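You operate a simulated robot arm through the tools that you are given. There is no shell and no other tool. Be economical: measure what you need, move in short steps, check, and stop when the job is done.

You run a simulated two-armed robot. Do the job below in one go: nothing can be reset, and whatever is moved stays where it is left.

## Task
Swap the cream scent pot in the drawer for the pink one.
Fine: twist cream shut and leave it on the table, twist pink open, holding each pot still; shut the drawer. Set down upright: cream scent pot, pink scent pot.
Where things are to end (x, y in the base frame): cream scent pot within 0.06 m of [1.33, -0.15]; pink scent pot within 0.06 m of [0.69, -0.14].

Only the result counts: the job must be done as asked and must still hold three seconds after the hand-in. Knocking over, shifting, dropping, spilling or breaking anything else fails it.

## Robot
Two 7-joint arms with two-finger parallel grippers on one trunk, on a base that drives. Base frame: it is fixed to the floor where the robot stands at the start and does not move with it; the origin is under the middle of the robot, x ahead of it, y to its left, z up. Lengths are in m, angles in degrees, forces in N, time in s.
The left shoulder is at the start at [0.07, 0.163, 0.945], the right one opposite. With the tool pointing down near the work surface each hand reaches from about 0.1 to 0.84 m from the robot's upright axis, wherever it stands, measured 20 degrees to its own side. Places, roughly: drawer of the low cabinet [0.7, -0.2, 0.4]; inside of the cabinet drawer [0.7, -0.3, 0.4]; top of the cream scent pot [0.7, -0.1, 0.5]; top of the folding table [1.4, -0.3, 0.7]; top of the green scent pot [1.2, -0.6, 1.1]; top of the pink scent pot [1.1, -0.1, 0.8]; top of the purple scent pot [1, -0.6, 1.1]. Payload 3.43 kg a hand.
Tool frame (each hand has its own): the origin (TCP) lies between the finger pads and is the grasp point; the fingertips stand 0.034 m ahead of it; z points along the fingers, y is the line along which they close. Largest opening 0.128 m; finger width 0.024, thickness 0.012; the body of the gripper, 0.048 by 0.13 m, starts 0.096 m behind the TCP.
Orientation is told as [roll, pitch, yaw] about the base's x, y, z axes, in that order, counted from this pose: with the fingers straight down and closing along the base's y, the tool's x points along the base's -x, its y along +y and its z along -z.

## Interface
- The arms move only by the tool move_arm. It takes "left_moves", "right_moves" or both (then of equal length, played together; a hand with none holds still); each is a list of rows, each a list of 7 numbers: the shift along the base's x, y, z in m, then the turn, a rotation vector about the base's x, y, z in rad, then the finger opening in m, from 0 to 0.128. In form: [[tx, ty, tz, ax, ay, az, hand], ...]. A call has 1 to 10 rows; each row shifts and turns the commanded pose from where the row before left it. Each row takes 0.2 s and may step no farther than 0.05 m and 8.6 degrees from the row before; otherwise, or with a gripper value out of range, the whole call is refused. Where a pose cannot be reached the arm comes as near as it can. A force on the tool above 50 N (or 10 N above the force at the start of the call, whichever is more), or a blocked arm, ends the call early, and 0.2 s more pass. The fingers move at their own pace (about 0.153 m/s each) and stop on an object; they squeeze with about 35 N. The grip force told is the motor's: it shows also when the fingers shut on nothing. Time passes only in rows, and 0.2 s behind the last, so rows that do not move let the fingers close. It gives the time, the measured TCP pose, the force on the tool (base axes), the opening and the grip force at its end, in the units of the frame above (readings bear some noise), with the torque about the TCP (base axes, N m) and any sound that the robot's microphone picked up.
- Cameras (640 x 400 px; columns grow to the right, rows downward): "scene" is now at [0.1403, 0.0117, 1.1785]; the picture's right is [0.11, -0.99, 0.00], its down [-0.52, -0.06, -0.85] and it looks along [0.85, 0.09, -0.52] (base axes); focal length 214 px, centre (320, 200). "left" rides on the left gripper at [0.076, 0.011, -0.16] in its tool frame; the picture's right is [-0.15, 0.99, 0.00], its down [-0.88, -0.13, -0.46] and it looks along [-0.45, -0.07, 0.89] (tool axes); focal length 234 px, centre (320, 200). "right" rides on the right gripper at [0.076, -0.011, -0.16] in its tool frame; the picture's right is [0.15, 0.99, 0.00], its down [-0.88, 0.13, -0.46] and it looks along [-0.45, 0.07, 0.89] (tool axes); focal length 234 px, centre (320, 200). There is no depth. A picture from a camera that has moved, and an enlarged one, comes with that camera's place and axes in the base frame and with its lens.
- get_image(camera): a new picture of that camera. It takes no simulated time.
- slide_trunk(by): slides the trunk up (or, below 0, down) by that many m; the arms and the scene camera ride with it, the base frame stays. It gives what a move gives, with no picture.
- roll_base(legs): drives the robot by 1 to 6 legs, each [ahead, left, turn to the left] in m, m and degrees, along the robot's own axes; the way and the turn of a leg run together, so that a leg with both is an arc; at most 1.5 m and 180 degrees a leg. The arms and the cameras ride along, it lands a little off, and it stops where it bumps. It gives what a move gives.
- pan_tilt(pan, tilt): turns the head with the scene camera to pan (to the left, within 86 degrees either way) and tilt (down, from -29 to 69), counted from straight ahead of the robot. It gives what a move gives.
- inspect(camera, box): a new picture of the part [left, top, right, bottom] of that camera's present view, enlarged. It takes no simulated time.
- job_done(): hands the job in; it is judged then, once.

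Work in short steps. Places have to be worked out from the pictures, the camera data and where the tool is seen: move nearer, look again, correct. Check each grasp and each placing, and mend what went wrong. You have 120 turns and 88 pictures in all, those below and enlarged ones among them. Open the grippers and draw the arms clear of the work before you hand the job in, unless the task says otherwise; then end with one line.

The tools are called after "Emit:" as name(argument=value, ...) on one line, values as JSON. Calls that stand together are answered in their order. move_arm: Moves the arms, as the interface text tells. Its arguments: {"type":"object","properties":{"left_moves":{"type":"array","items":{"type":"array","items":{"type":"number"}}},"right_moves":{"type":"array","items":{"type":"array","items":{"type":"number"}}}},"required":[]} The other tools are called the same way: slide_trunk (by) slides the trunk up or down; roll_base (legs) drives the base; pan_tilt (pan, tilt) turns the head that bears the scene camera; get_image (camera) takes a picture; inspect (camera, box) takes an enlarged picture of a part of a camera's view; job_done () hands the job in.

At the start:

```text
time_s: 0.0
left_tool_pos: [0.6427, 0.2678, 1.1944]
left_tcp_rot: [0.1, 0.0, 0.0]
left_contact_force: [-0.6, -0.8, 0.2]
left_moment: [0.04, 0.01, 0.02]
left_finger_gap: 0.1282
left_finger_force: 0.1
right_tool_pos: [0.4947, -0.1626, 1.1259]
right_tcp_rot: [0.0, 0.0, 0.1]
right_contact_force: [-0.2, 0.2, -0.6]
right_moment: [-0.01, 0.03, 0.0]
right_finger_gap: 0.1281
right_finger_force: 0.0
trunk travel left (down, up): [-0.425, 0.515]
robot x, y, heading: [0.001, -0.0026, 0.2]
head pan, tilt: [6.4, 31.5]
```

scene: 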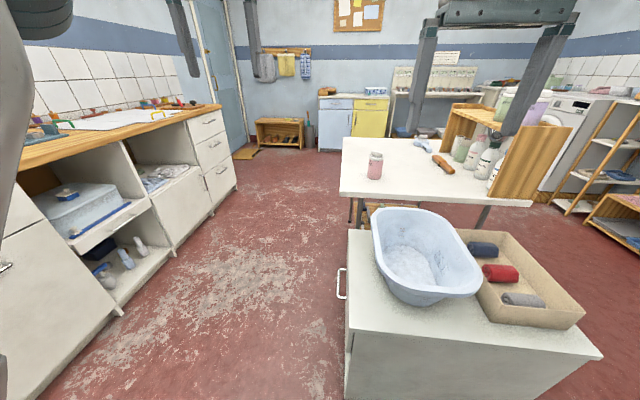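
right: 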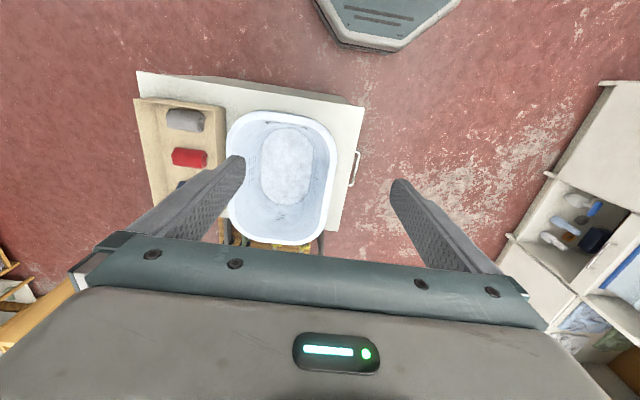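
left: 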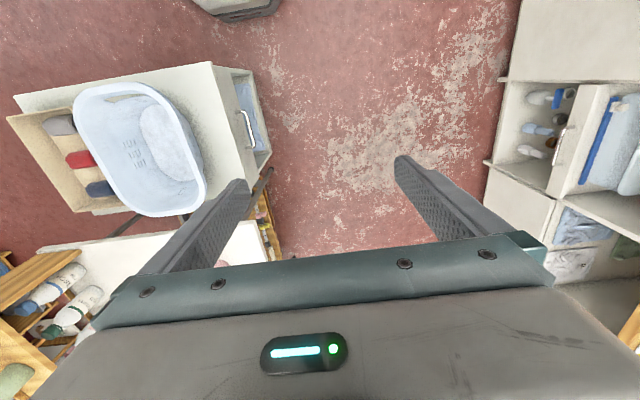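

I'll look closer at the cabinet drawer and the table with enlarged views.

Emit:
inspect(camera="left", box=[180, 40, 300, 260])

Emit:
inspect(camera="scene", box=[320, 60, 600, 235])

Emit:
inspect(camera="scene", box=[320, 200, 620, 400])

```text
1.82 times, centred on (240, 150) of left
camera zoom: at [0.567, 0.2793, 1.3547], right [0.15, 0.99, 0.0], down [0.88, -0.13, 0.46], along [0.45, -0.07, -0.89], focal length 426 px, centre (466, 291)
```

zoom: 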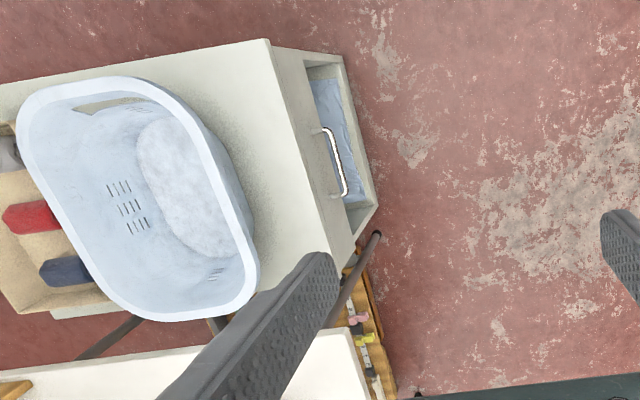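

```text
2.29 times, centred on (460, 148) of scene
camera zoom: at [0.1403, 0.0117, 1.1785], right [0.11, -0.99, 0.0], down [-0.52, -0.06, -0.85], along [0.85, 0.09, -0.52], focal length 490 px, centre (0, 320)
```

zoom: 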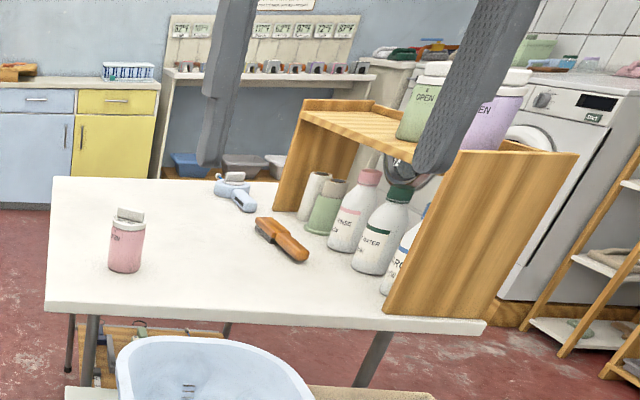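

```text
2.00 times, centred on (470, 300) of scene
camera zoom: at [0.1403, 0.0117, 1.1785], right [0.11, -0.99, 0.0], down [-0.52, -0.06, -0.85], along [0.85, 0.09, -0.52], focal length 429 px, centre (20, 0)
```

zoom: 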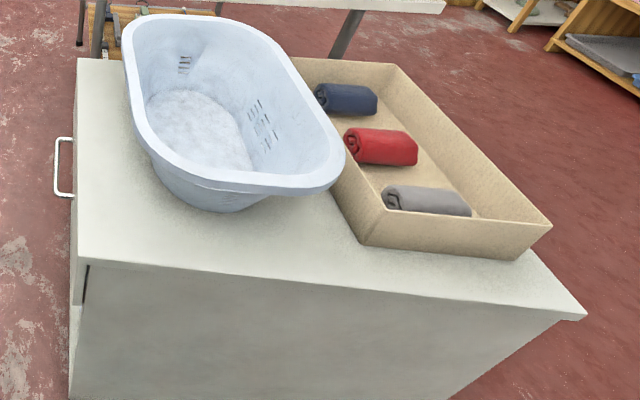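

The drawer faces +y (handle near x 0.7, y 0). I'll drive around into the aisle left of the cabinet and face it, at about (1.0, 0.6) heading -90, from where both drawer and table should be in reach.

Emit:
roll_base(legs=[[0, 0.6, 0], [1.0, 0, 0], [0, 0, -90]])

Emit:
pan_tilt(pan=0, tilt=45)

Emit:
get_image(camera="scene")

Emit:
get_image(camera="right")

```text
time_s: 12.0
left_tool_pos: [1.2647, -0.047, 1.1941]
left_tcp_rot: [0.0, 0.1, -90.4]
left_contact_force: [0.5, 0.8, -0.5]
left_moment: [-0.03, -0.01, 0.04]
left_finger_gap: 0.128
left_finger_force: 0.0
right_tool_pos: [0.8351, 0.1036, 1.1264]
right_tcp_rot: [0.1, 0.0, -90.4]
right_contact_force: [0.4, 1.2, -0.3]
right_moment: [0.0, 0.02, 0.0]
right_finger_gap: 0.128
right_finger_force: 0.2
trunk travel left (down, up): [-0.425, 0.515]
robot x, y, heading: [0.9983, 0.6011, -90.5]
head pan, tilt: [6.4, 31.5]
```

```text
time_s: 12.8
left_tool_pos: [1.2651, -0.0477, 1.1958]
left_tcp_rot: [-0.1, 0.0, -90.4]
left_contact_force: [0.0, -0.7, 0.0]
left_moment: [0.02, 0.0, 0.02]
left_finger_gap: 0.1281
left_finger_force: 0.1
right_tool_pos: [0.8334, 0.1036, 1.1275]
right_tcp_rot: [0.0, 0.0, -90.4]
right_contact_force: [0.1, 0.1, 0.0]
right_moment: [0.01, 0.02, -0.02]
right_finger_gap: 0.128
right_finger_force: 0.0
trunk travel left (down, up): [-0.425, 0.515]
robot x, y, heading: [1.0019, 0.5978, -90.5]
head pan, tilt: [0.0, 45.0]
```

```text
81 pictures are left
camera scene: at [1.0009, 0.4676, 1.1583], right [-1.0, 0.01, 0.0], down [0.0, 0.71, -0.71], along [0.0, -0.71, -0.71], focal length 214 px, centre (320, 200)
```

scene: 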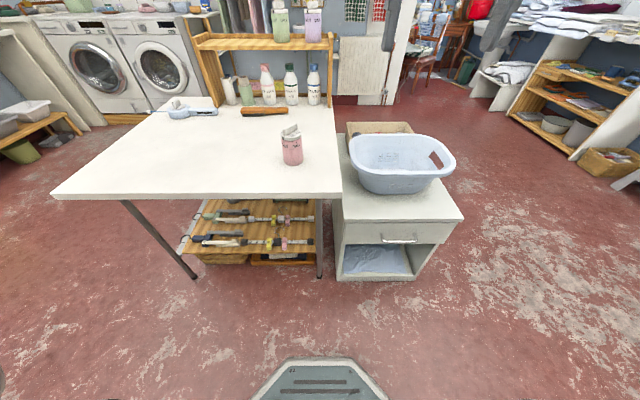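

```text
80 pictures are left
camera right: at [0.8245, 0.1785, 1.2853], right [0.99, 0.14, 0.0], down [0.12, -0.88, 0.46], along [0.06, -0.45, -0.89], focal length 234 px, centre (320, 200)
```

right: 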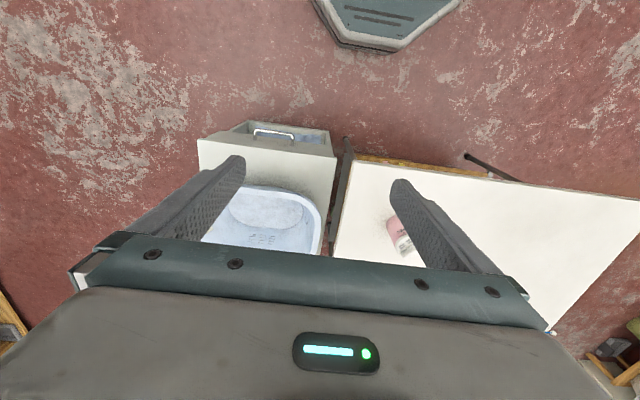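

Clear: an upper drawer with a bar handle above an open niche; pink pot on the table. I zoom in on both.

Emit:
inspect(camera="scene", box=[320, 180, 480, 290])

Emit:
inspect(camera="scene", box=[260, 110, 330, 180])

Emit:
inspect(camera="scene", box=[160, 0, 360, 120])

```text
3.64 times, centred on (400, 235) of scene
camera zoom: at [1.0009, 0.4676, 1.1583], right [-1.0, 0.01, 0.0], down [0.0, 0.71, -0.71], along [0.0, -0.71, -0.71], focal length 780 px, centre (29, 73)
```

zoom: 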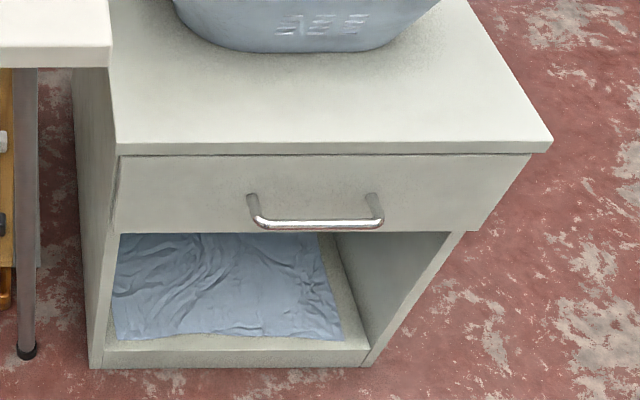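

```text
5.71 times, centred on (295, 145) of scene
camera zoom: at [1.0009, 0.4676, 1.1583], right [-1.0, 0.01, 0.0], down [0.0, 0.71, -0.71], along [0.0, -0.71, -0.71], focal length 1226 px, centre (463, 514)
```

zoom: 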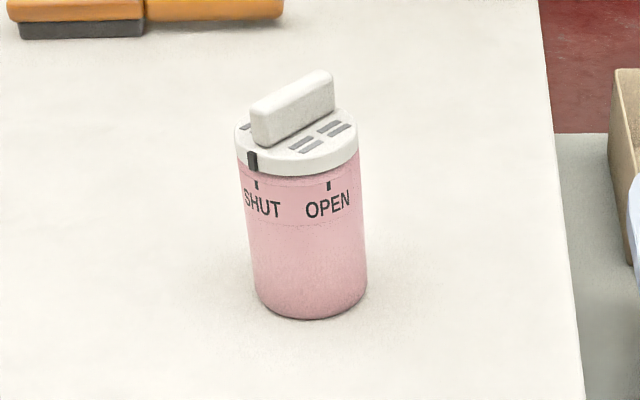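

```text
3.20 times, centred on (260, 60) of scene
camera zoom: at [1.0009, 0.4676, 1.1583], right [-1.0, 0.01, 0.0], down [0.0, 0.71, -0.71], along [0.0, -0.71, -0.71], focal length 686 px, centre (512, 648)
```

zoom: 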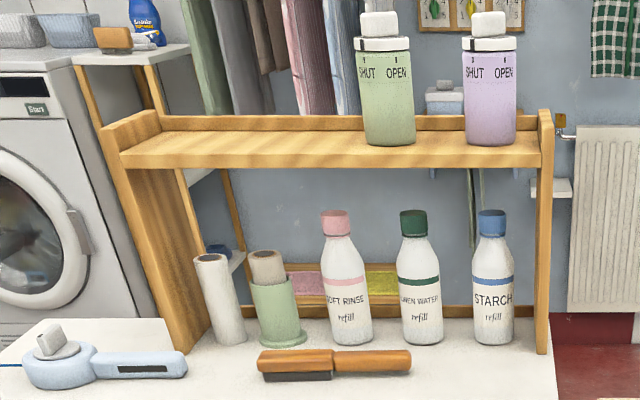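

Pot details are readable: the pink lid's mark is at SHUT, OPEN is counter‑clockwise (from above), with a fin on the lid to twist. The handle bar I triangulate to about (0.697, -0.005, 0.462). First I bring the right hand down in front of the drawer while turning it so its fingers will close vertically.

Emit:
move_arm(right_moves=[[-0.0135, 0.012, -0.04, 0, 0, 0.145, 0.128], [-0.0135, 0.012, -0.04, 0, 0, 0.145, 0.128], [-0.0135, 0.012, -0.04, 0, 0, 0.145, 0.128], [-0.0135, 0.012, -0.04, 0, 0, 0.145, 0.128], [-0.0135, 0.012, -0.04, 0, 0, 0.145, 0.128], [-0.0135, 0.012, -0.04, 0, 0, 0.145, 0.128], [-0.0135, 0.012, -0.04, 0, 0, 0.145, 0.128], [-0.0135, 0.012, -0.04, 0, 0, 0.145, 0.128], [-0.0135, 0.012, -0.04, 0, 0, 0.145, 0.128], [-0.0135, 0.012, -0.04, 0, 0, 0.145, 0.128]])

Emit:
move_arm(right_moves=[[0, 0, -0.02, 0, 0, 0.126, 0.1], [0, 0, -0.02, -0.145, 0, 0, 0.1], [0, 0, -0.02, -0.145, 0, 0, 0.1], [0, 0, -0.02, -0.145, 0, 0, 0.1], [0, 0, -0.03, -0.145, 0, 0, 0.1], [0, 0, -0.03, -0.145, 0, 0, 0.1], [0, 0, -0.03, -0.145, 0, 0, 0.08], [0, 0, -0.03, -0.145, 0, 0, 0.08], [0, 0, -0.03, -0.145, 0, 0, 0.08], [0, 0, -0.03, -0.145, 0, 0, 0.08]])

Emit:
get_image(camera="scene")

Emit:
get_image(camera="right")

```text
time_s: 15.0
left_tool_pos: [1.2655, -0.0469, 1.1946]
left_tcp_rot: [0.0, -0.1, -90.4]
left_contact_force: [-0.8, -0.6, 0.5]
left_moment: [-0.02, 0.02, 0.0]
left_finger_gap: 0.128
left_finger_force: 0.0
right_tool_pos: [0.7182, 0.2206, 0.7593]
right_tcp_rot: [0.0, 0.1, -13.7]
right_contact_force: [0.2, -0.2, -0.5]
right_moment: [0.04, -0.01, -0.03]
right_finger_gap: 0.128
right_finger_force: 0.0
right hand out of reach, approached as far as the arm can: row 10
trunk travel left (down, up): [-0.425, 0.515]
robot x, y, heading: [0.9992, 0.601, -90.3]
head pan, tilt: [0.0, 45.0]
```

```text
time_s: 17.2
left_tool_pos: [1.2654, -0.0476, 1.194]
left_tcp_rot: [0.0, -0.1, -90.3]
left_contact_force: [0.5, 0.0, 0.3]
left_moment: [0.01, -0.02, 0.04]
left_finger_gap: 0.1282
left_finger_force: 0.2
right_tool_pos: [0.7377, 0.0631, 0.6681]
right_tcp_rot: [-48.9, -10.5, -9.0]
right_contact_force: [0.0, -0.3, 0.1]
right_moment: [-0.04, 0.02, 0.02]
right_finger_gap: 0.08
right_finger_force: 0.0
right hand out of reach, approached as far as the arm can: row 1, 2, 3, 4, 5, 6, 7, 8, 9, 10
trunk travel left (down, up): [-0.425, 0.515]
robot x, y, heading: [1.0, 0.596, -90.2]
head pan, tilt: [0.0, 45.0]
```

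```text
76 pictures are left
camera scene: at [1.0009, 0.4677, 1.1582], right [-1.0, 0.01, 0.0], down [0.0, 0.71, -0.71], along [-0.01, -0.71, -0.71], focal length 214 px, centre (320, 200)
```

scene: 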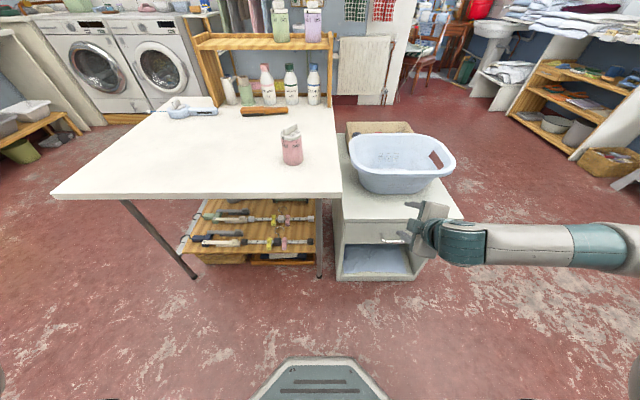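

```text
75 pictures are left
camera right: at [0.663, 0.1889, 0.7661], right [0.09, 0.64, -0.76], down [0.89, 0.29, 0.36], along [0.45, -0.71, -0.54], focal length 234 px, centre (320, 200)
```

right: 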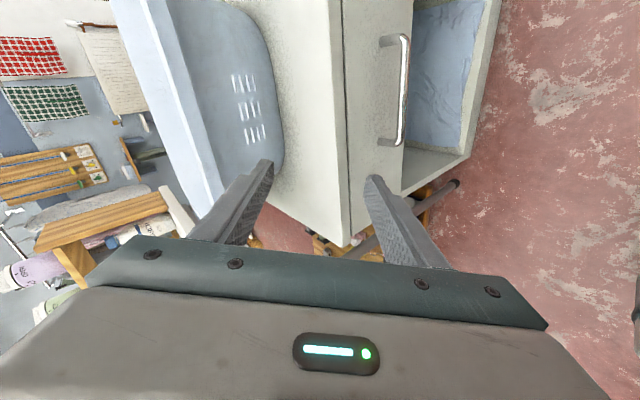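

The right arm is out of reach that low. I back the hand off a bit and lower the trunk by 0.25 m.

Emit:
move_arm(right_moves=[[0, 0.03, 0, 0, 0, 0, 0.08], [0, 0.03, 0, 0, 0, 0, 0.08], [0, 0.03, 0, 0, 0, 0, 0.08]])

Emit:
slide_trunk(by=-0.2)

```text
time_s: 18.0
left_tool_pos: [1.2644, -0.0484, 1.1959]
left_tcp_rot: [0.0, 0.0, -90.5]
left_contact_force: [-0.8, -0.6, -0.2]
left_moment: [0.01, 0.0, 0.01]
left_finger_gap: 0.1281
left_finger_force: 0.1
right_tool_pos: [0.7379, 0.065, 0.6653]
right_tcp_rot: [-48.9, -10.5, -8.9]
right_contact_force: [-0.3, 0.1, -1.0]
right_moment: [0.0, 0.0, -0.01]
right_finger_gap: 0.0799
right_finger_force: 0.0
right hand out of reach, approached as far as the arm can: row 1, 2, 3
trunk travel left (down, up): [-0.425, 0.515]
robot x, y, heading: [0.9995, 0.5988, -90.4]
head pan, tilt: [0.0, 45.0]
```

```text
time_s: 20.1
left_tool_pos: [1.2644, -0.0469, 0.9943]
left_tcp_rot: [0.1, 0.0, -90.5]
left_contact_force: [0.0, -0.1, 0.3]
left_moment: [-0.01, 0.0, 0.02]
left_finger_gap: 0.1281
left_finger_force: 0.1
right_tool_pos: [0.7383, 0.0649, 0.4656]
right_tcp_rot: [-49.0, -10.5, -8.9]
right_contact_force: [-0.9, 0.5, -0.3]
right_moment: [-0.03, 0.0, 0.0]
right_finger_gap: 0.0802
right_finger_force: 0.1
trunk travel left (down, up): [-0.225, 0.715]
robot x, y, heading: [1.0026, 0.6001, -90.1]
head pan, tilt: [0.0, 45.0]
```

Checking that the arm responds again now that it sits lower.

Emit:
move_arm(right_moves=[[-0.01, 0.03, 0, 0, 0, 0, 0.08], [-0.01, 0.03, 0, 0, 0, 0, 0.08]])

```text
time_s: 20.7
left_tool_pos: [1.263, -0.0465, 0.9935]
left_tcp_rot: [-0.1, 0.0, -90.4]
left_contact_force: [0.8, 0.0, -0.7]
left_moment: [-0.01, -0.01, -0.02]
left_finger_gap: 0.1281
left_finger_force: 0.0
right_tool_pos: [0.7325, 0.0673, 0.4621]
right_tcp_rot: [-48.8, -10.5, -9.0]
right_contact_force: [-0.2, 0.4, 0.3]
right_moment: [-0.01, -0.01, 0.0]
right_finger_gap: 0.0801
right_finger_force: 0.0
right hand out of reach, approached as far as the arm can: row 1, 2
trunk travel left (down, up): [-0.225, 0.715]
robot x, y, heading: [1.0015, 0.5975, -90.3]
head pan, tilt: [0.0, 45.0]
```

The commanded pose probably accumulated too low (~z 0.27); I raise it back by 0.2 m.

Emit:
move_arm(right_moves=[[0, 0, 0.04, 0, 0, 0, 0.08], [0, 0, 0.04, 0, 0, 0, 0.08], [0, 0, 0.04, 0, 0, 0, 0.08], [0, 0, 0.04, 0, 0, 0, 0.08], [0, 0, 0.04, 0, 0, 0, 0.08]])

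Emit:
get_image(camera="scene")

```text
time_s: 21.9
left_tool_pos: [1.2648, -0.0454, 0.9947]
left_tcp_rot: [0.0, 0.0, -90.4]
left_contact_force: [-0.3, 0.1, 0.4]
left_moment: [-0.02, 0.03, -0.01]
left_finger_gap: 0.1279
left_finger_force: 0.0
right_tool_pos: [0.7288, 0.039, 0.656]
right_tcp_rot: [-49.0, -10.5, -9.0]
right_contact_force: [0.1, 0.7, 0.5]
right_moment: [0.03, -0.04, 0.0]
right_finger_gap: 0.08
right_finger_force: 0.1
right hand out of reach, approached as far as the arm can: row 1, 2, 3
trunk travel left (down, up): [-0.225, 0.715]
robot x, y, heading: [1.0013, 0.5966, -90.4]
head pan, tilt: [0.0, 45.0]
```

```text
74 pictures are left
camera scene: at [1.0011, 0.468, 0.9582], right [-1.0, 0.01, 0.0], down [0.0, 0.71, -0.71], along [-0.01, -0.71, -0.71], focal length 214 px, centre (320, 200)
```

scene: 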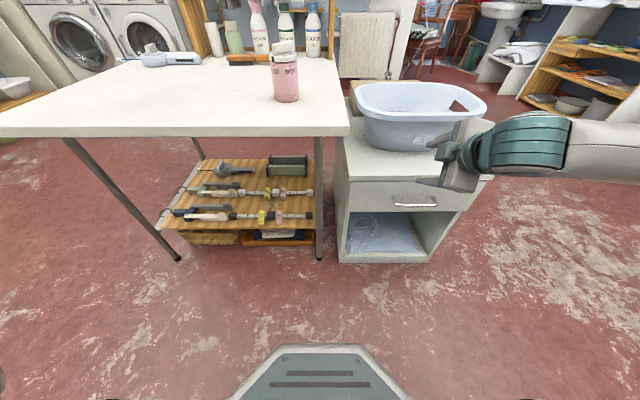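

Orientation is at a wrist limit with this turn direction. I retreat, return the hand to its natural pose, then tilt it forward first and roll the other way.

Emit:
move_arm(right_moves=[[0, 0.03, 0.02, 0.145, 0, -0.02, 0.08], [0, 0.03, 0.02, 0.145, 0.03, -0.02, 0.08], [0, 0.03, 0.02, 0.145, 0.03, 0, 0.08], [0, 0.02, 0.02, 0.145, 0.03, 0, 0.08], [0, 0.02, 0.02, 0.145, 0.03, 0, 0.08], [0, 0.02, 0, 0.12, 0.03, 0, 0.08], [0, 0.01, 0, 0, 0, -0.145, 0.08], [0, 0, 0, 0, 0, -0.145, 0.08], [0, 0, 0, 0, 0, -0.145, 0.08], [0, 0, 0, 0, 0, -0.145, 0.08]])

Emit:
move_arm(right_moves=[[0, 0, 0, 0, 0, -0.145, 0.08], [0, 0, 0, 0, 0, -0.145, 0.08], [0, 0, 0, 0, 0, -0.145, 0.08], [0, 0, 0, 0, 0, -0.145, 0.08], [0, 0, 0, 0, 0, -0.145, 0.08], [0, 0, 0, 0, 0, -0.1, 0.08]])

```text
time_s: 24.1
left_tool_pos: [1.2645, -0.0476, 0.9949]
left_tcp_rot: [0.0, 0.1, -90.4]
left_contact_force: [0.2, 0.5, 0.0]
left_moment: [0.0, -0.02, 0.02]
left_finger_gap: 0.1281
left_finger_force: 0.1
right_tool_pos: [0.7748, 0.1809, 0.7186]
right_tcp_rot: [-6.6, 6.1, -44.0]
right_contact_force: [-0.6, 0.0, 0.1]
right_moment: [0.0, 0.0, 0.01]
right_finger_gap: 0.0798
right_finger_force: 0.0
right hand out of reach, approached as far as the arm can: row 3, 4
trunk travel left (down, up): [-0.225, 0.715]
robot x, y, heading: [1.0054, 0.6006, -90.4]
head pan, tilt: [0.0, 45.0]
```

```text
time_s: 25.5
left_tool_pos: [1.2649, -0.0478, 0.9947]
left_tcp_rot: [0.1, -0.1, -90.3]
left_contact_force: [-0.5, 0.5, 0.5]
left_moment: [-0.03, 0.0, -0.03]
left_finger_gap: 0.1281
left_finger_force: 0.0
right_tool_pos: [0.775, 0.1799, 0.7205]
right_tcp_rot: [-6.6, 6.1, -91.3]
right_contact_force: [0.1, -0.2, 0.3]
right_moment: [0.02, 0.0, -0.01]
right_finger_gap: 0.08
right_finger_force: 0.0
trunk travel left (down, up): [-0.225, 0.715]
robot x, y, heading: [0.9987, 0.5999, -90.2]
head pan, tilt: [0.0, 45.0]
```

Natural orientation again. Now tilt forward to horizontal while moving in front of the handle.

Emit:
move_arm(right_moves=[[-0.008, 0, -0.01, -0.145, -0.01, 0, 0.08], [-0.008, 0, -0.01, -0.145, -0.01, 0, 0.08], [-0.008, 0, -0.01, -0.145, -0.01, 0, 0.08], [-0.008, 0, -0.01, -0.145, -0.01, 0, 0.08], [-0.008, 0, -0.02, -0.145, -0.01, 0, 0.08], [-0.008, 0, -0.02, -0.145, -0.01, 0, 0.08], [-0.008, 0, -0.02, -0.145, -0.01, 0, 0.08], [-0.008, 0, -0.02, -0.145, -0.01, 0, 0.08], [-0.008, 0, -0.02, -0.145, -0.01, 0, 0.08], [-0.008, 0, -0.02, -0.1, -0.01, 0, 0.08]])

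```text
time_s: 27.7
left_tool_pos: [1.265, -0.0477, 0.9951]
left_tcp_rot: [0.0, 0.0, -90.4]
left_contact_force: [-0.2, 0.4, -0.1]
left_moment: [0.02, 0.03, 0.0]
left_finger_gap: 0.1281
left_finger_force: 0.0
right_tool_pos: [0.6862, 0.0059, 0.6436]
right_tcp_rot: [6.8, -68.1, -99.9]
right_contact_force: [-0.4, -0.5, 1.0]
right_moment: [0.0, -0.01, 0.01]
right_finger_gap: 0.0801
right_finger_force: 0.0
right hand out of reach, approached as far as the arm can: row 4, 5, 6, 7, 8, 9, 10
trunk travel left (down, up): [-0.225, 0.715]
robot x, y, heading: [1.0028, 0.5987, -90.5]
head pan, tilt: [0.0, 45.0]
```

The robot is too close for a horizontal hand. I back the base by 0.2 m and shift 0.1 m to its right.

Emit:
roll_base(legs=[[-0.2, 0, 0], [0, -0.1, 0]])

Emit:
move_arm(right_moves=[[0.02, 0, -0.02, -0.14, 0, 0.0, 0.08], [0.02, 0, -0.02, -0.14, 0, 0.0, 0.08], [0.02, 0, -0.03, -0.1, 0, 0.0, 0.08], [0.02, 0, -0.03, 0, 0, 0.1, 0.08], [0.02, 0, -0.03, 0, 0, 0.07, 0.08]])

```text
time_s: 30.1
left_tool_pos: [1.164, 0.1527, 0.996]
left_tcp_rot: [0.1, -0.1, -90.5]
left_contact_force: [-0.2, -0.5, -0.5]
left_moment: [-0.02, -0.03, -0.04]
left_finger_gap: 0.1281
left_finger_force: 0.1
right_tool_pos: [0.5856, 0.2059, 0.6446]
right_tcp_rot: [6.9, -68.2, -100.2]
right_contact_force: [-0.4, -0.4, -0.1]
right_moment: [-0.02, -0.02, 0.05]
right_finger_gap: 0.0799
right_finger_force: 0.1
trunk travel left (down, up): [-0.225, 0.715]
robot x, y, heading: [0.9028, 0.8027, -90.6]
head pan, tilt: [0.0, 45.0]
```

```text
time_s: 31.3
left_tool_pos: [1.1631, 0.152, 0.9952]
left_tcp_rot: [0.0, -0.1, -90.7]
left_contact_force: [0.2, 0.2, 1.0]
left_moment: [-0.03, 0.03, 0.01]
left_finger_gap: 0.1279
left_finger_force: 0.2
right_tool_pos: [0.631, 0.2023, 0.5765]
right_tcp_rot: [7.7, -70.1, -91.0]
right_contact_force: [0.7, 0.4, 0.6]
right_moment: [0.05, -0.02, 0.03]
right_finger_gap: 0.08
right_finger_force: 0.1
right hand out of reach, approached as far as the arm can: row 1, 2, 3
trunk travel left (down, up): [-0.225, 0.715]
robot x, y, heading: [0.9019, 0.7986, -90.6]
head pan, tilt: [0.0, 45.0]
```

Tilt limit is about 70°, which suffices. Now roll 90° about the finger axis, aligning x with the handle.

Emit:
move_arm(right_moves=[[0.007, 0, 0, 0, -0.136, -0.049, 0.08], [0.007, 0, 0, 0, -0.136, -0.049, 0.08], [0.007, 0, 0, 0, -0.136, -0.049, 0.08], [0.007, 0, 0, 0, -0.136, -0.049, 0.08], [0.007, 0, 0, 0, -0.136, -0.049, 0.08], [0.007, 0, 0, 0, -0.136, -0.049, 0.08], [0.007, 0, 0, 0, -0.136, -0.049, 0.08], [0.007, 0, 0, 0, -0.136, -0.049, 0.08], [0.007, 0, 0, 0, -0.136, -0.049, 0.08], [0.007, 0, 0, 0, -0.136, -0.049, 0.08]])

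Emit:
get_image(camera="right")

Emit:
get_image(camera="scene")

```text
time_s: 32.4
left_tool_pos: [1.1639, 0.1514, 0.9944]
left_tcp_rot: [0.0, -0.1, -90.6]
left_contact_force: [0.0, 0.0, 0.4]
left_moment: [-0.03, 0.05, -0.04]
left_finger_gap: 0.1281
left_finger_force: 0.0
right_tool_pos: [0.5874, 0.2259, 0.544]
right_tcp_rot: [62.0, -50.0, -157.4]
right_contact_force: [1.5, 1.0, -0.2]
right_moment: [0.02, -0.01, -0.02]
right_finger_gap: 0.0799
right_finger_force: 0.0
right hand out of reach, approached as far as the arm can: row 2, 3, 4, 5
trunk travel left (down, up): [-0.225, 0.715]
robot x, y, heading: [0.8989, 0.7993, -90.7]
head pan, tilt: [0.0, 45.0]
stopped in row 5 (right hand): the arm was blocked; the commanded pose is now the measured one
```

```text
73 pictures are left
camera right: at [0.6235, 0.3979, 0.5268], right [0.88, -0.13, 0.45], down [-0.42, 0.19, 0.89], along [-0.21, -0.97, 0.11], focal length 234 px, centre (320, 200)
```

right: 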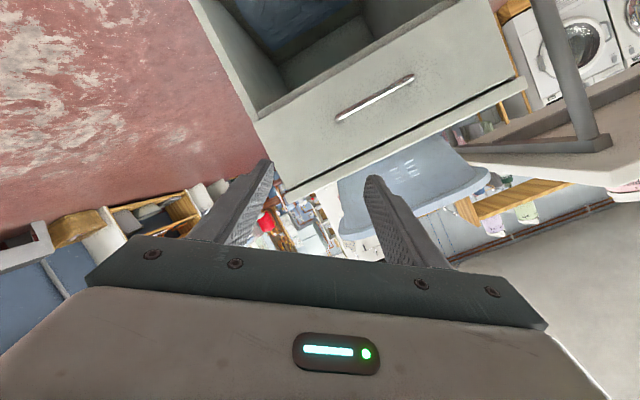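

```text
72 pictures are left
camera scene: at [0.9018, 0.6681, 0.9582], right [-1.0, 0.01, 0.0], down [0.01, 0.71, -0.71], along [-0.01, -0.71, -0.71], focal length 214 px, centre (320, 200)
```

scene: 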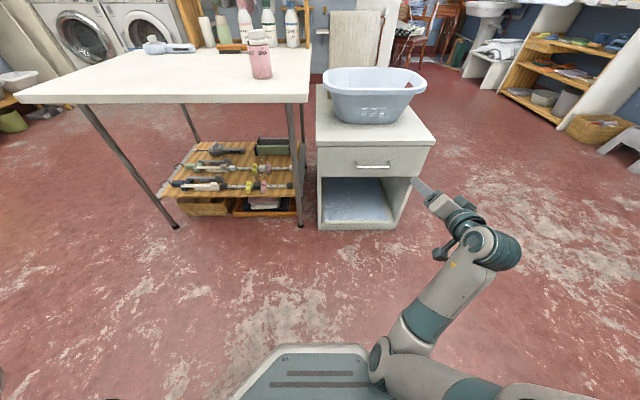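

Blocked; rolling isn't practical. I'll instead hook the handle bar from above with closed fingers in the natural orientation. First unwind the roll and tilt.

Emit:
move_arm(right_moves=[[0, -0.01, 0.02, 0, 0.136, 0.049, 0.08], [0, -0.01, 0.02, 0, 0.136, 0.049, 0.08], [0, 0, 0.02, 0, 0.136, 0.049, 0.08], [0, 0, 0.02, 0, 0.136, 0.049, 0.08], [0.02, 0, 0.02, 0.14, 0, 0, 0.08], [0.02, 0, 0.02, 0.14, 0, 0, 0.08], [0.02, 0, 0, 0.14, 0, 0, 0.08], [0.02, 0, 0, 0.14, 0, 0, 0.08], [0.02, 0, 0, 0.14, 0, 0, 0.08]])

```text
time_s: 34.4
left_tool_pos: [1.1635, 0.1506, 0.995]
left_tcp_rot: [0.0, 0.1, -90.6]
left_contact_force: [0.3, -0.2, 0.4]
left_moment: [-0.02, -0.02, 0.01]
left_finger_gap: 0.1281
left_finger_force: 0.0
right_tool_pos: [0.6904, 0.213, 0.6408]
right_tcp_rot: [3.9, -31.4, -94.0]
right_contact_force: [0.4, 0.5, 0.2]
right_moment: [-0.01, 0.0, 0.0]
right_finger_gap: 0.08
right_finger_force: 0.0
right hand out of reach, approached as far as the arm can: row 1, 2, 4
trunk travel left (down, up): [-0.225, 0.715]
robot x, y, heading: [0.9008, 0.7997, -90.5]
head pan, tilt: [0.0, 45.0]
```

Now reduce tilt to ~18°, square up, close the fingers and look at the handle from nearer.

Emit:
move_arm(right_moves=[[0.002, -0.04, 0, 0.115, 0.035, 0.035, 0.04], [0.002, -0.04, 0, 0.115, 0.035, 0.035, 0.02], [0.002, -0.03, -0.02, 0, 0, 0, 0], [0, -0.03, -0.02, 0, 0, 0, 0]])

Emit:
get_image(camera="right")

Emit:
inspect(camera="scene", box=[310, 60, 450, 240])

```text
time_s: 35.4
left_tool_pos: [1.1638, 0.1511, 0.9942]
left_tcp_rot: [0.0, 0.0, -90.6]
left_contact_force: [-1.5, 0.2, 0.0]
left_moment: [-0.01, 0.0, -0.01]
left_finger_gap: 0.1279
left_finger_force: 0.1
right_tool_pos: [0.6954, 0.0729, 0.6008]
right_tcp_rot: [-0.8, -18.4, -88.0]
right_contact_force: [-0.8, 0.3, 1.1]
right_moment: [0.0, -0.01, -0.05]
right_finger_gap: 0.0001
right_finger_force: 33.7
trunk travel left (down, up): [-0.225, 0.715]
robot x, y, heading: [0.9045, 0.7964, -90.7]
head pan, tilt: [0.0, 45.0]
```

```text
71 pictures are left
camera right: at [0.6831, 0.1941, 0.7283], right [0.98, 0.17, -0.06], down [0.16, -0.69, 0.71], along [0.08, -0.71, -0.7], focal length 234 px, centre (320, 200)
```

right: 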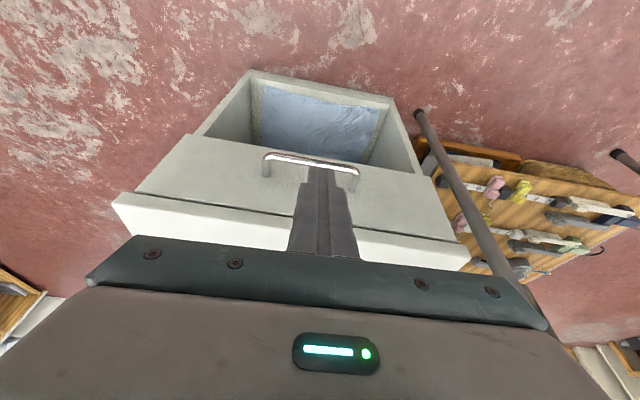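

```text
2.22 times, centred on (380, 150) of scene
camera zoom: at [0.9016, 0.6678, 0.9582], right [-1.0, 0.01, 0.0], down [0.01, 0.71, -0.71], along [-0.01, -0.71, -0.71], focal length 477 px, centre (187, 311)
```

zoom: 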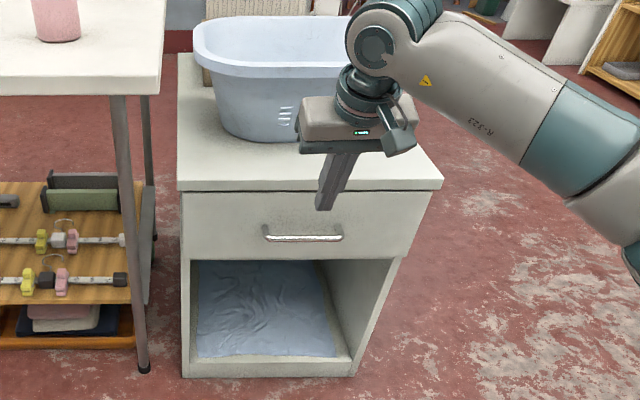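

Handle bar: y≈-0.008, z≈0.463, x 0.627–0.757; drawer front at y≈-0.044, so a ~3 cm gap. I move the closed fingers above that gap.

Emit:
move_arm(right_moves=[[-0.001, -0.024, -0.012, 0.045, 0, -0.007, 0], [-0.001, -0.024, -0.018, 0.045, 0, -0.007, 0], [-0.001, -0.024, -0.02, 0.045, 0, -0.007, 0], [0, -0.024, -0.02, 0.045, 0, -0.007, 0]])

Emit:
get_image(camera="right")

Emit:
inspect(camera="scene", box=[320, 100, 440, 190])

```text
time_s: 36.4
left_tool_pos: [1.1636, 0.1539, 0.9967]
left_tcp_rot: [-0.1, -0.1, -90.6]
left_contact_force: [0.3, 0.5, 0.9]
left_moment: [-0.01, -0.02, -0.01]
left_finger_gap: 0.128
left_finger_force: 0.1
right_tool_pos: [0.6928, -0.021, 0.5325]
right_tcp_rot: [-0.6, -7.9, -89.5]
right_contact_force: [1.8, 22.3, 5.7]
right_moment: [0.59, 0.24, 0.02]
right_finger_gap: 0.0002
right_finger_force: 33.1
trunk travel left (down, up): [-0.225, 0.715]
robot x, y, heading: [0.8995, 0.7992, -90.4]
head pan, tilt: [0.0, 45.0]
```

```text
69 pictures are left
camera right: at [0.6839, 0.0764, 0.6799], right [0.99, 0.15, -0.03], down [0.14, -0.81, 0.57], along [0.06, -0.57, -0.82], focal length 234 px, centre (320, 200)
```

right: 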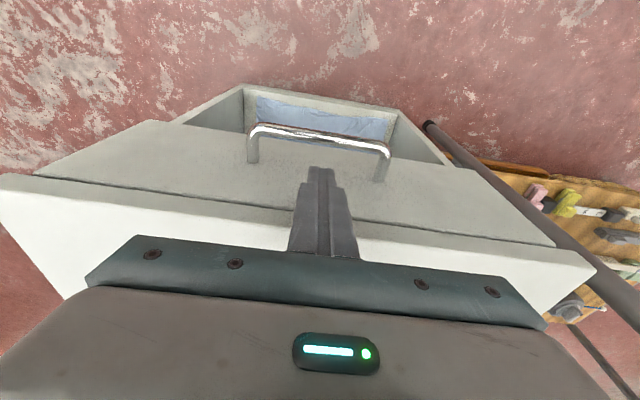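

```text
4.44 times, centred on (380, 145) of scene
camera zoom: at [0.9018, 0.6706, 0.9587], right [-1.0, 0.01, 0.0], down [0.01, 0.71, -0.71], along [-0.01, -0.71, -0.71], focal length 953 px, centre (53, 444)
```

zoom: 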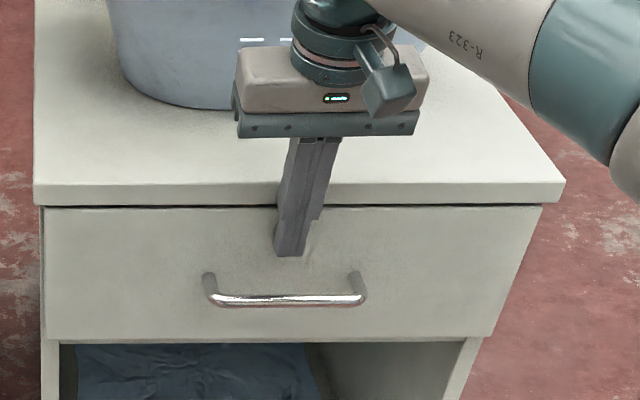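

The 22 N shows the fingers touching the cabinet top's edge. I lean the hand out to ~12° and ease off, then lower into the gap behind the bar.

Emit:
move_arm(right_moves=[[0, 0.008, 0, -0.07, 0, 0, 0], [0, -0.004, -0.005, 0, 0, 0, 0], [0, -0.003, -0.015, 0, 0, 0, 0]])

Emit:
move_arm(right_moves=[[0, 0, -0.01, 0, 0, 0, 0], [0, 0, -0.01, 0, 0, 0, 0], [0, 0, -0.01, 0, 0, 0, 0]])

Emit:
inspect(camera="scene", box=[320, 100, 440, 190])

Emit:
inspect(camera="right", box=[220, 80, 420, 240])

```text
time_s: 37.2
left_tool_pos: [1.1636, 0.1536, 0.9972]
left_tcp_rot: [0.0, -0.2, -90.6]
left_contact_force: [0.1, -0.7, -0.5]
left_moment: [0.09, -0.03, 0.02]
left_finger_gap: 0.1279
left_finger_force: 0.0
right_tool_pos: [0.6924, -0.0175, 0.5125]
right_tcp_rot: [-0.7, -11.8, -89.6]
right_contact_force: [0.7, 45.7, 18.0]
right_moment: [1.08, -0.11, -0.06]
right_finger_gap: 0.0
right_finger_force: 32.7
trunk travel left (down, up): [-0.225, 0.715]
robot x, y, heading: [0.9038, 0.7998, -90.3]
head pan, tilt: [0.0, 45.0]
```

```text
time_s: 37.7
left_tool_pos: [1.1619, 0.1537, 0.9945]
left_tcp_rot: [0.0, 0.0, -90.7]
left_contact_force: [-0.5, 0.0, -0.1]
left_moment: [0.01, -0.01, -0.01]
left_finger_gap: 0.128
left_finger_force: 0.0
right_tool_pos: [0.6927, -0.0179, 0.5022]
right_tcp_rot: [-0.8, -11.5, -89.5]
right_contact_force: [1.0, 21.3, 9.4]
right_moment: [0.52, -0.07, -0.01]
right_finger_gap: 0.0
right_finger_force: 32.3
trunk travel left (down, up): [-0.225, 0.715]
robot x, y, heading: [0.8949, 0.8027, -90.7]
head pan, tilt: [0.0, 45.0]
stopped in row 2 (right hand): the force on the tool passed its limit (the readings are from after the stop); the commanded pose is now the measured one
```

```text
4.44 times, centred on (380, 145) of scene
camera zoom: at [0.9017, 0.6706, 0.9582], right [-1.0, 0.01, 0.0], down [0.01, 0.71, -0.71], along [-0.01, -0.71, -0.71], focal length 953 px, centre (53, 444)
```

zoom: 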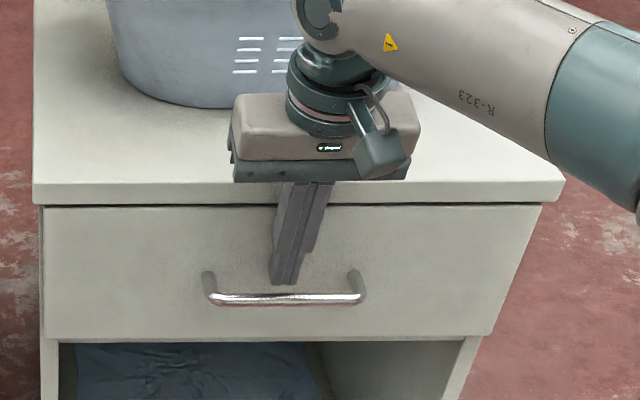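

```text
2.50 times, centred on (320, 160) of right
camera zoom: at [0.6836, 0.088, 0.643], right [0.99, 0.15, -0.04], down [0.14, -0.77, 0.62], along [0.06, -0.62, -0.78], focal length 585 px, centre (320, 300)
```

zoom: 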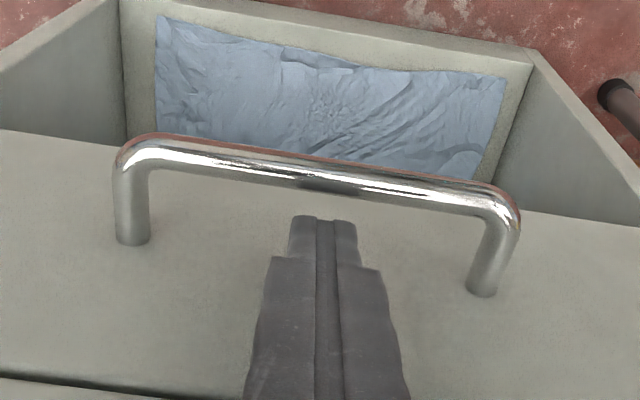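

The tip is pressing the drawer front (front at y≈-0.036, bar inner edge ≈-0.007). I straighten to ~4° tilt so the fingers fit the gap, then descend.

Emit:
move_arm(right_moves=[[0, 0.003, 0.006, 0.065, 0.01, 0, 0], [0, -0.001, 0, 0.065, 0, 0, 0], [0, -0.001, -0.005, 0, 0, 0, 0], [0, 0, -0.008, 0, 0, 0, 0]])

Emit:
inspect(camera="right", box=[220, 80, 420, 240])

```text
time_s: 38.7
left_tool_pos: [1.1627, 0.1515, 0.9943]
left_tcp_rot: [0.0, 0.0, -90.5]
left_contact_force: [-0.5, -0.6, -0.7]
left_moment: [-0.03, -0.01, 0.0]
left_finger_gap: 0.1281
left_finger_force: 0.1
right_tool_pos: [0.6924, -0.0193, 0.493]
right_tcp_rot: [-1.2, -4.3, -89.5]
right_contact_force: [-0.1, -0.2, 0.2]
right_moment: [0.01, -0.01, -0.01]
right_finger_gap: 0.0002
right_finger_force: 32.9
trunk travel left (down, up): [-0.225, 0.715]
robot x, y, heading: [0.9018, 0.7995, -90.3]
head pan, tilt: [0.0, 45.0]
```

```text
2.50 times, centred on (320, 160) of right
camera zoom: at [0.6847, 0.0677, 0.647], right [0.99, 0.15, -0.03], down [0.15, -0.84, 0.52], along [0.05, -0.52, -0.86], focal length 585 px, centre (320, 300)
```

zoom: 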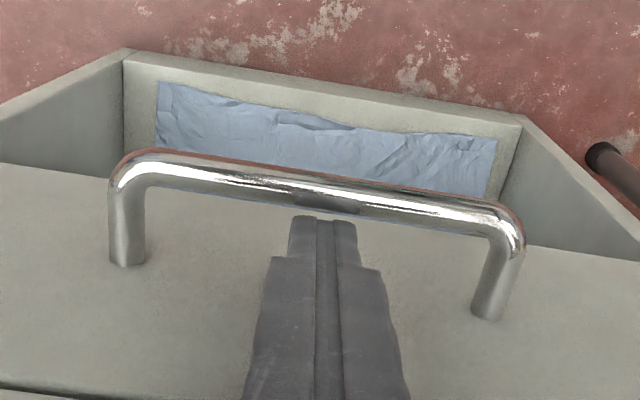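

No contact; the tips are entering behind the bar. Lower a further 2 cm.

Emit:
move_arm(right_moves=[[0, 0, -0.007, 0, 0, 0, 0], [0, 0, -0.007, 0, 0, 0, 0], [0, 0, -0.006, 0, 0, 0, 0]])

Emit:
inspect(camera="right", box=[220, 80, 420, 240])

```text
time_s: 39.5
left_tool_pos: [1.1623, 0.1519, 0.9946]
left_tcp_rot: [0.1, 0.0, -90.6]
left_contact_force: [-0.4, 0.1, -0.7]
left_moment: [-0.01, -0.01, 0.0]
left_finger_gap: 0.1278
left_finger_force: 0.0
right_tool_pos: [0.693, -0.0191, 0.4721]
right_tcp_rot: [-1.3, -4.3, -89.5]
right_contact_force: [0.0, 1.2, 0.1]
right_moment: [0.0, -0.01, 0.01]
right_finger_gap: 0.0002
right_finger_force: 32.6
trunk travel left (down, up): [-0.225, 0.715]
robot x, y, heading: [0.9021, 0.7993, -90.4]
head pan, tilt: [0.0, 45.0]
```

```text
2.50 times, centred on (320, 160) of right
camera zoom: at [0.6849, 0.0676, 0.6268], right [0.99, 0.15, -0.03], down [0.15, -0.84, 0.52], along [0.05, -0.52, -0.86], focal length 585 px, centre (320, 300)
```

zoom: 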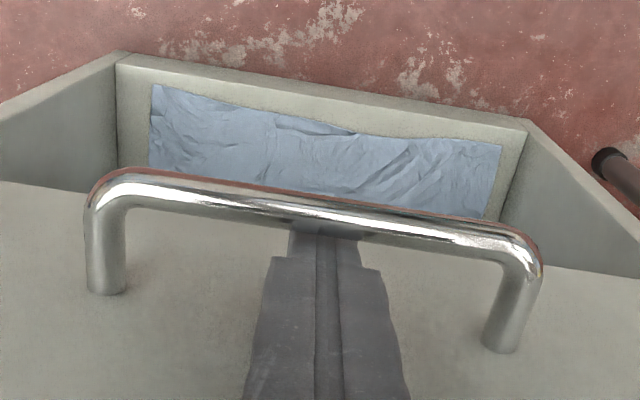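

Hooked behind the bar. Pull the drawer open.

Emit:
move_arm(right_moves=[[0, 0.02, 0, 0, 0, 0, 0], [0, 0.024, 0, 0, 0, 0, 0], [0, 0.024, 0, 0, 0, 0, 0], [0, 0.024, 0, 0, 0, 0, 0], [0, 0.024, 0, 0, 0, 0, 0], [0, 0.024, 0, 0, 0, 0, 0], [0, 0.024, 0, 0, 0, 0, 0], [0, 0.024, 0, 0, 0, 0, 0]])

Emit:
get_image(camera="scene")

```text
time_s: 41.3
left_tool_pos: [1.1638, 0.1539, 0.9955]
left_tcp_rot: [0.0, 0.0, -90.6]
left_contact_force: [0.5, -0.7, 0.0]
left_moment: [-0.01, 0.03, 0.01]
left_finger_gap: 0.128
left_finger_force: 0.1
right_tool_pos: [0.6924, 0.1711, 0.473]
right_tcp_rot: [-1.2, -4.3, -89.5]
right_contact_force: [-0.4, 0.8, 0.2]
right_moment: [0.0, -0.05, 0.02]
right_finger_gap: 0.0
right_finger_force: 33.1
trunk travel left (down, up): [-0.225, 0.715]
robot x, y, heading: [0.8989, 0.7979, -90.4]
head pan, tilt: [0.0, 45.0]
```

```text
63 pictures are left
camera scene: at [0.9014, 0.6689, 0.9583], right [-1.0, 0.01, 0.0], down [0.01, 0.71, -0.71], along [-0.01, -0.71, -0.71], focal length 214 px, centre (320, 200)
```

scene: 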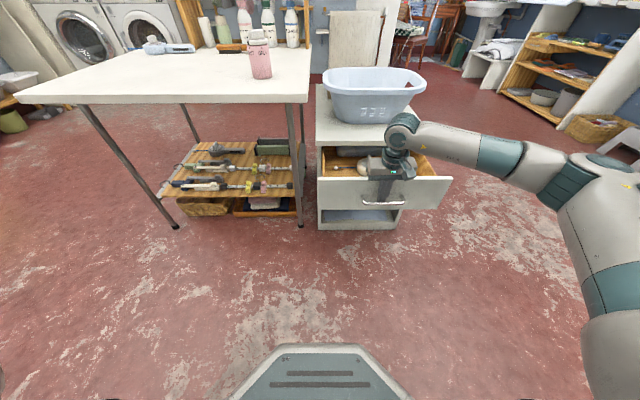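

Opened ~0.19 m. Pull 5 cm more, then lift the fingers out of the handle and back off.

Emit:
move_arm(right_moves=[[0, 0.025, 0, 0, 0, 0, 0], [0, 0.025, 0, 0, 0, 0, 0], [0, 0, 0, 0, 0, 0, 0], [0, -0.004, 0.0, 0, 0, 0, 0], [0, 0, 0.03, 0, 0, 0, 0], [0, 0, 0.04, 0, 0, 0, 0], [0, 0, 0.05, 0, 0, 0, 0.04], [0, 0, 0.05, 0, 0, 0, 0.08], [0, 0, 0.05, 0, 0, 0, 0.1], [-0.05, 0, 0.02, 0, 0, 0, 0.1]])

Emit:
get_image(camera="right")

Emit:
inspect(camera="scene", box=[300, 100, 460, 230])

```text
refused: row 10 steps farther than a row can; nothing moved
```

```text
62 pictures are left
camera right: at [0.6856, 0.2566, 0.6268], right [0.99, 0.15, -0.03], down [0.15, -0.84, 0.52], along [0.05, -0.52, -0.86], focal length 234 px, centre (320, 200)
```

right: 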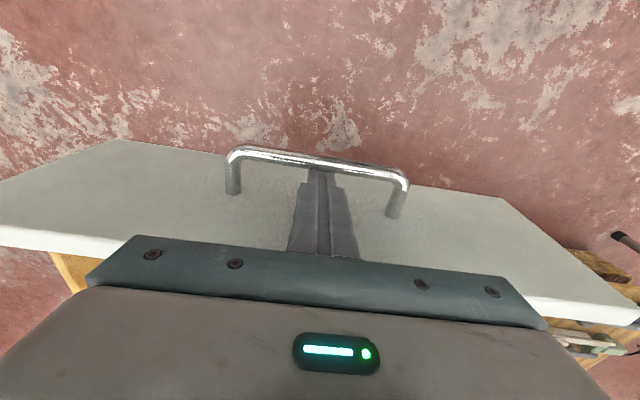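

```text
3.08 times, centred on (380, 165) of scene
camera zoom: at [0.9014, 0.6689, 0.9583], right [-1.0, 0.01, 0.0], down [0.01, 0.71, -0.71], along [-0.01, -0.71, -0.71], focal length 660 px, centre (135, 308)
```

zoom: 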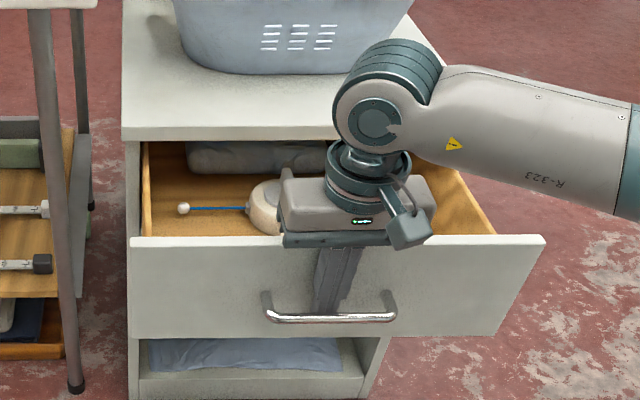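

Refused for a too-long row. Same again with smaller steps.

Emit:
move_arm(right_moves=[[0, 0.025, 0, 0, 0, 0, 0], [0, 0.025, 0, 0, 0, 0, 0], [0, 0, 0, 0, 0, 0, 0], [0, -0.004, 0.0, 0, 0, 0, 0], [0, 0, 0.03, 0, 0, 0, 0], [0, 0, 0.04, 0, 0, 0, 0], [0, 0, 0.05, 0, 0, 0, 0.04], [0, 0, 0.05, 0, 0, 0, 0.08], [-0.02, 0, 0.04, 0, 0, 0, 0.1], [-0.045, 0, 0.02, 0, 0, 0, 0.1]])

Emit:
get_image(camera="right")

Emit:
inspect(camera="scene", box=[300, 100, 460, 230])

```text
time_s: 43.5
left_tool_pos: [1.1617, 0.1528, 0.9948]
left_tcp_rot: [0.0, -0.1, -90.6]
left_contact_force: [-0.3, 0.7, 1.2]
left_moment: [-0.02, -0.01, -0.02]
left_finger_gap: 0.1277
left_finger_force: 0.1
right_tool_pos: [0.6278, 0.2147, 0.7042]
right_tcp_rot: [-1.2, -4.4, -89.5]
right_contact_force: [0.5, -0.2, -0.7]
right_moment: [0.0, -0.01, 0.02]
right_finger_gap: 0.0998
right_finger_force: 0.1
trunk travel left (down, up): [-0.225, 0.715]
robot x, y, heading: [0.9014, 0.7999, -90.7]
head pan, tilt: [0.0, 45.0]
```

```text
60 pictures are left
camera right: at [0.6196, 0.3021, 0.8575], right [0.99, 0.15, -0.03], down [0.15, -0.84, 0.52], along [0.05, -0.52, -0.85], focal length 234 px, centre (320, 200)
```

right: 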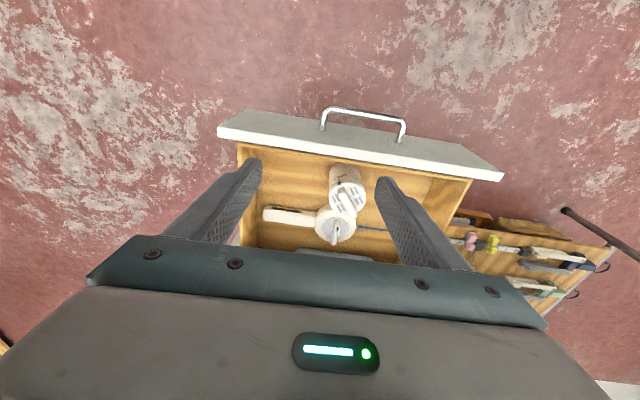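

```text
3.08 times, centred on (380, 165) of scene
camera zoom: at [0.9011, 0.6692, 0.9583], right [-1.0, 0.01, 0.0], down [0.01, 0.71, -0.71], along [-0.01, -0.71, -0.71], focal length 660 px, centre (135, 308)
```

zoom: 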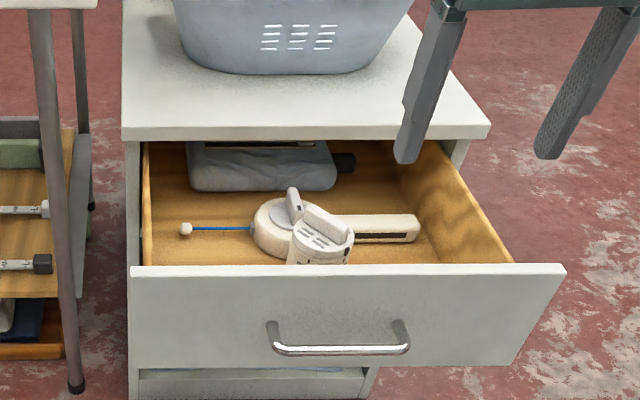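

The drawer is open; cream pot near its front with a lint-remover-like device right behind it. I zoom in.

Emit:
inspect(camera="right", box=[220, 100, 480, 262])

```text
2.46 times, centred on (350, 181) of right
camera zoom: at [0.6196, 0.3021, 0.8575], right [0.99, 0.15, -0.03], down [0.15, -0.84, 0.52], along [0.05, -0.52, -0.85], focal length 576 px, centre (246, 247)
```

zoom: 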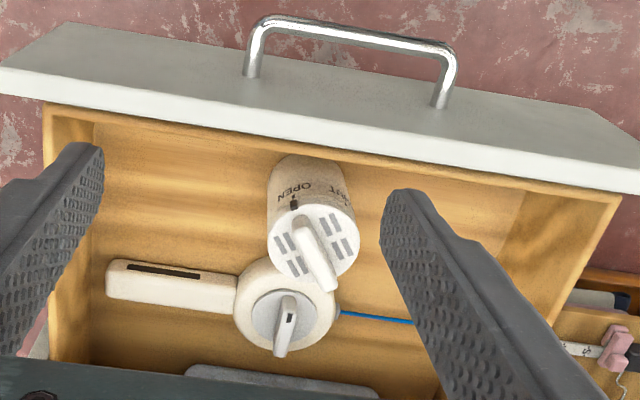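

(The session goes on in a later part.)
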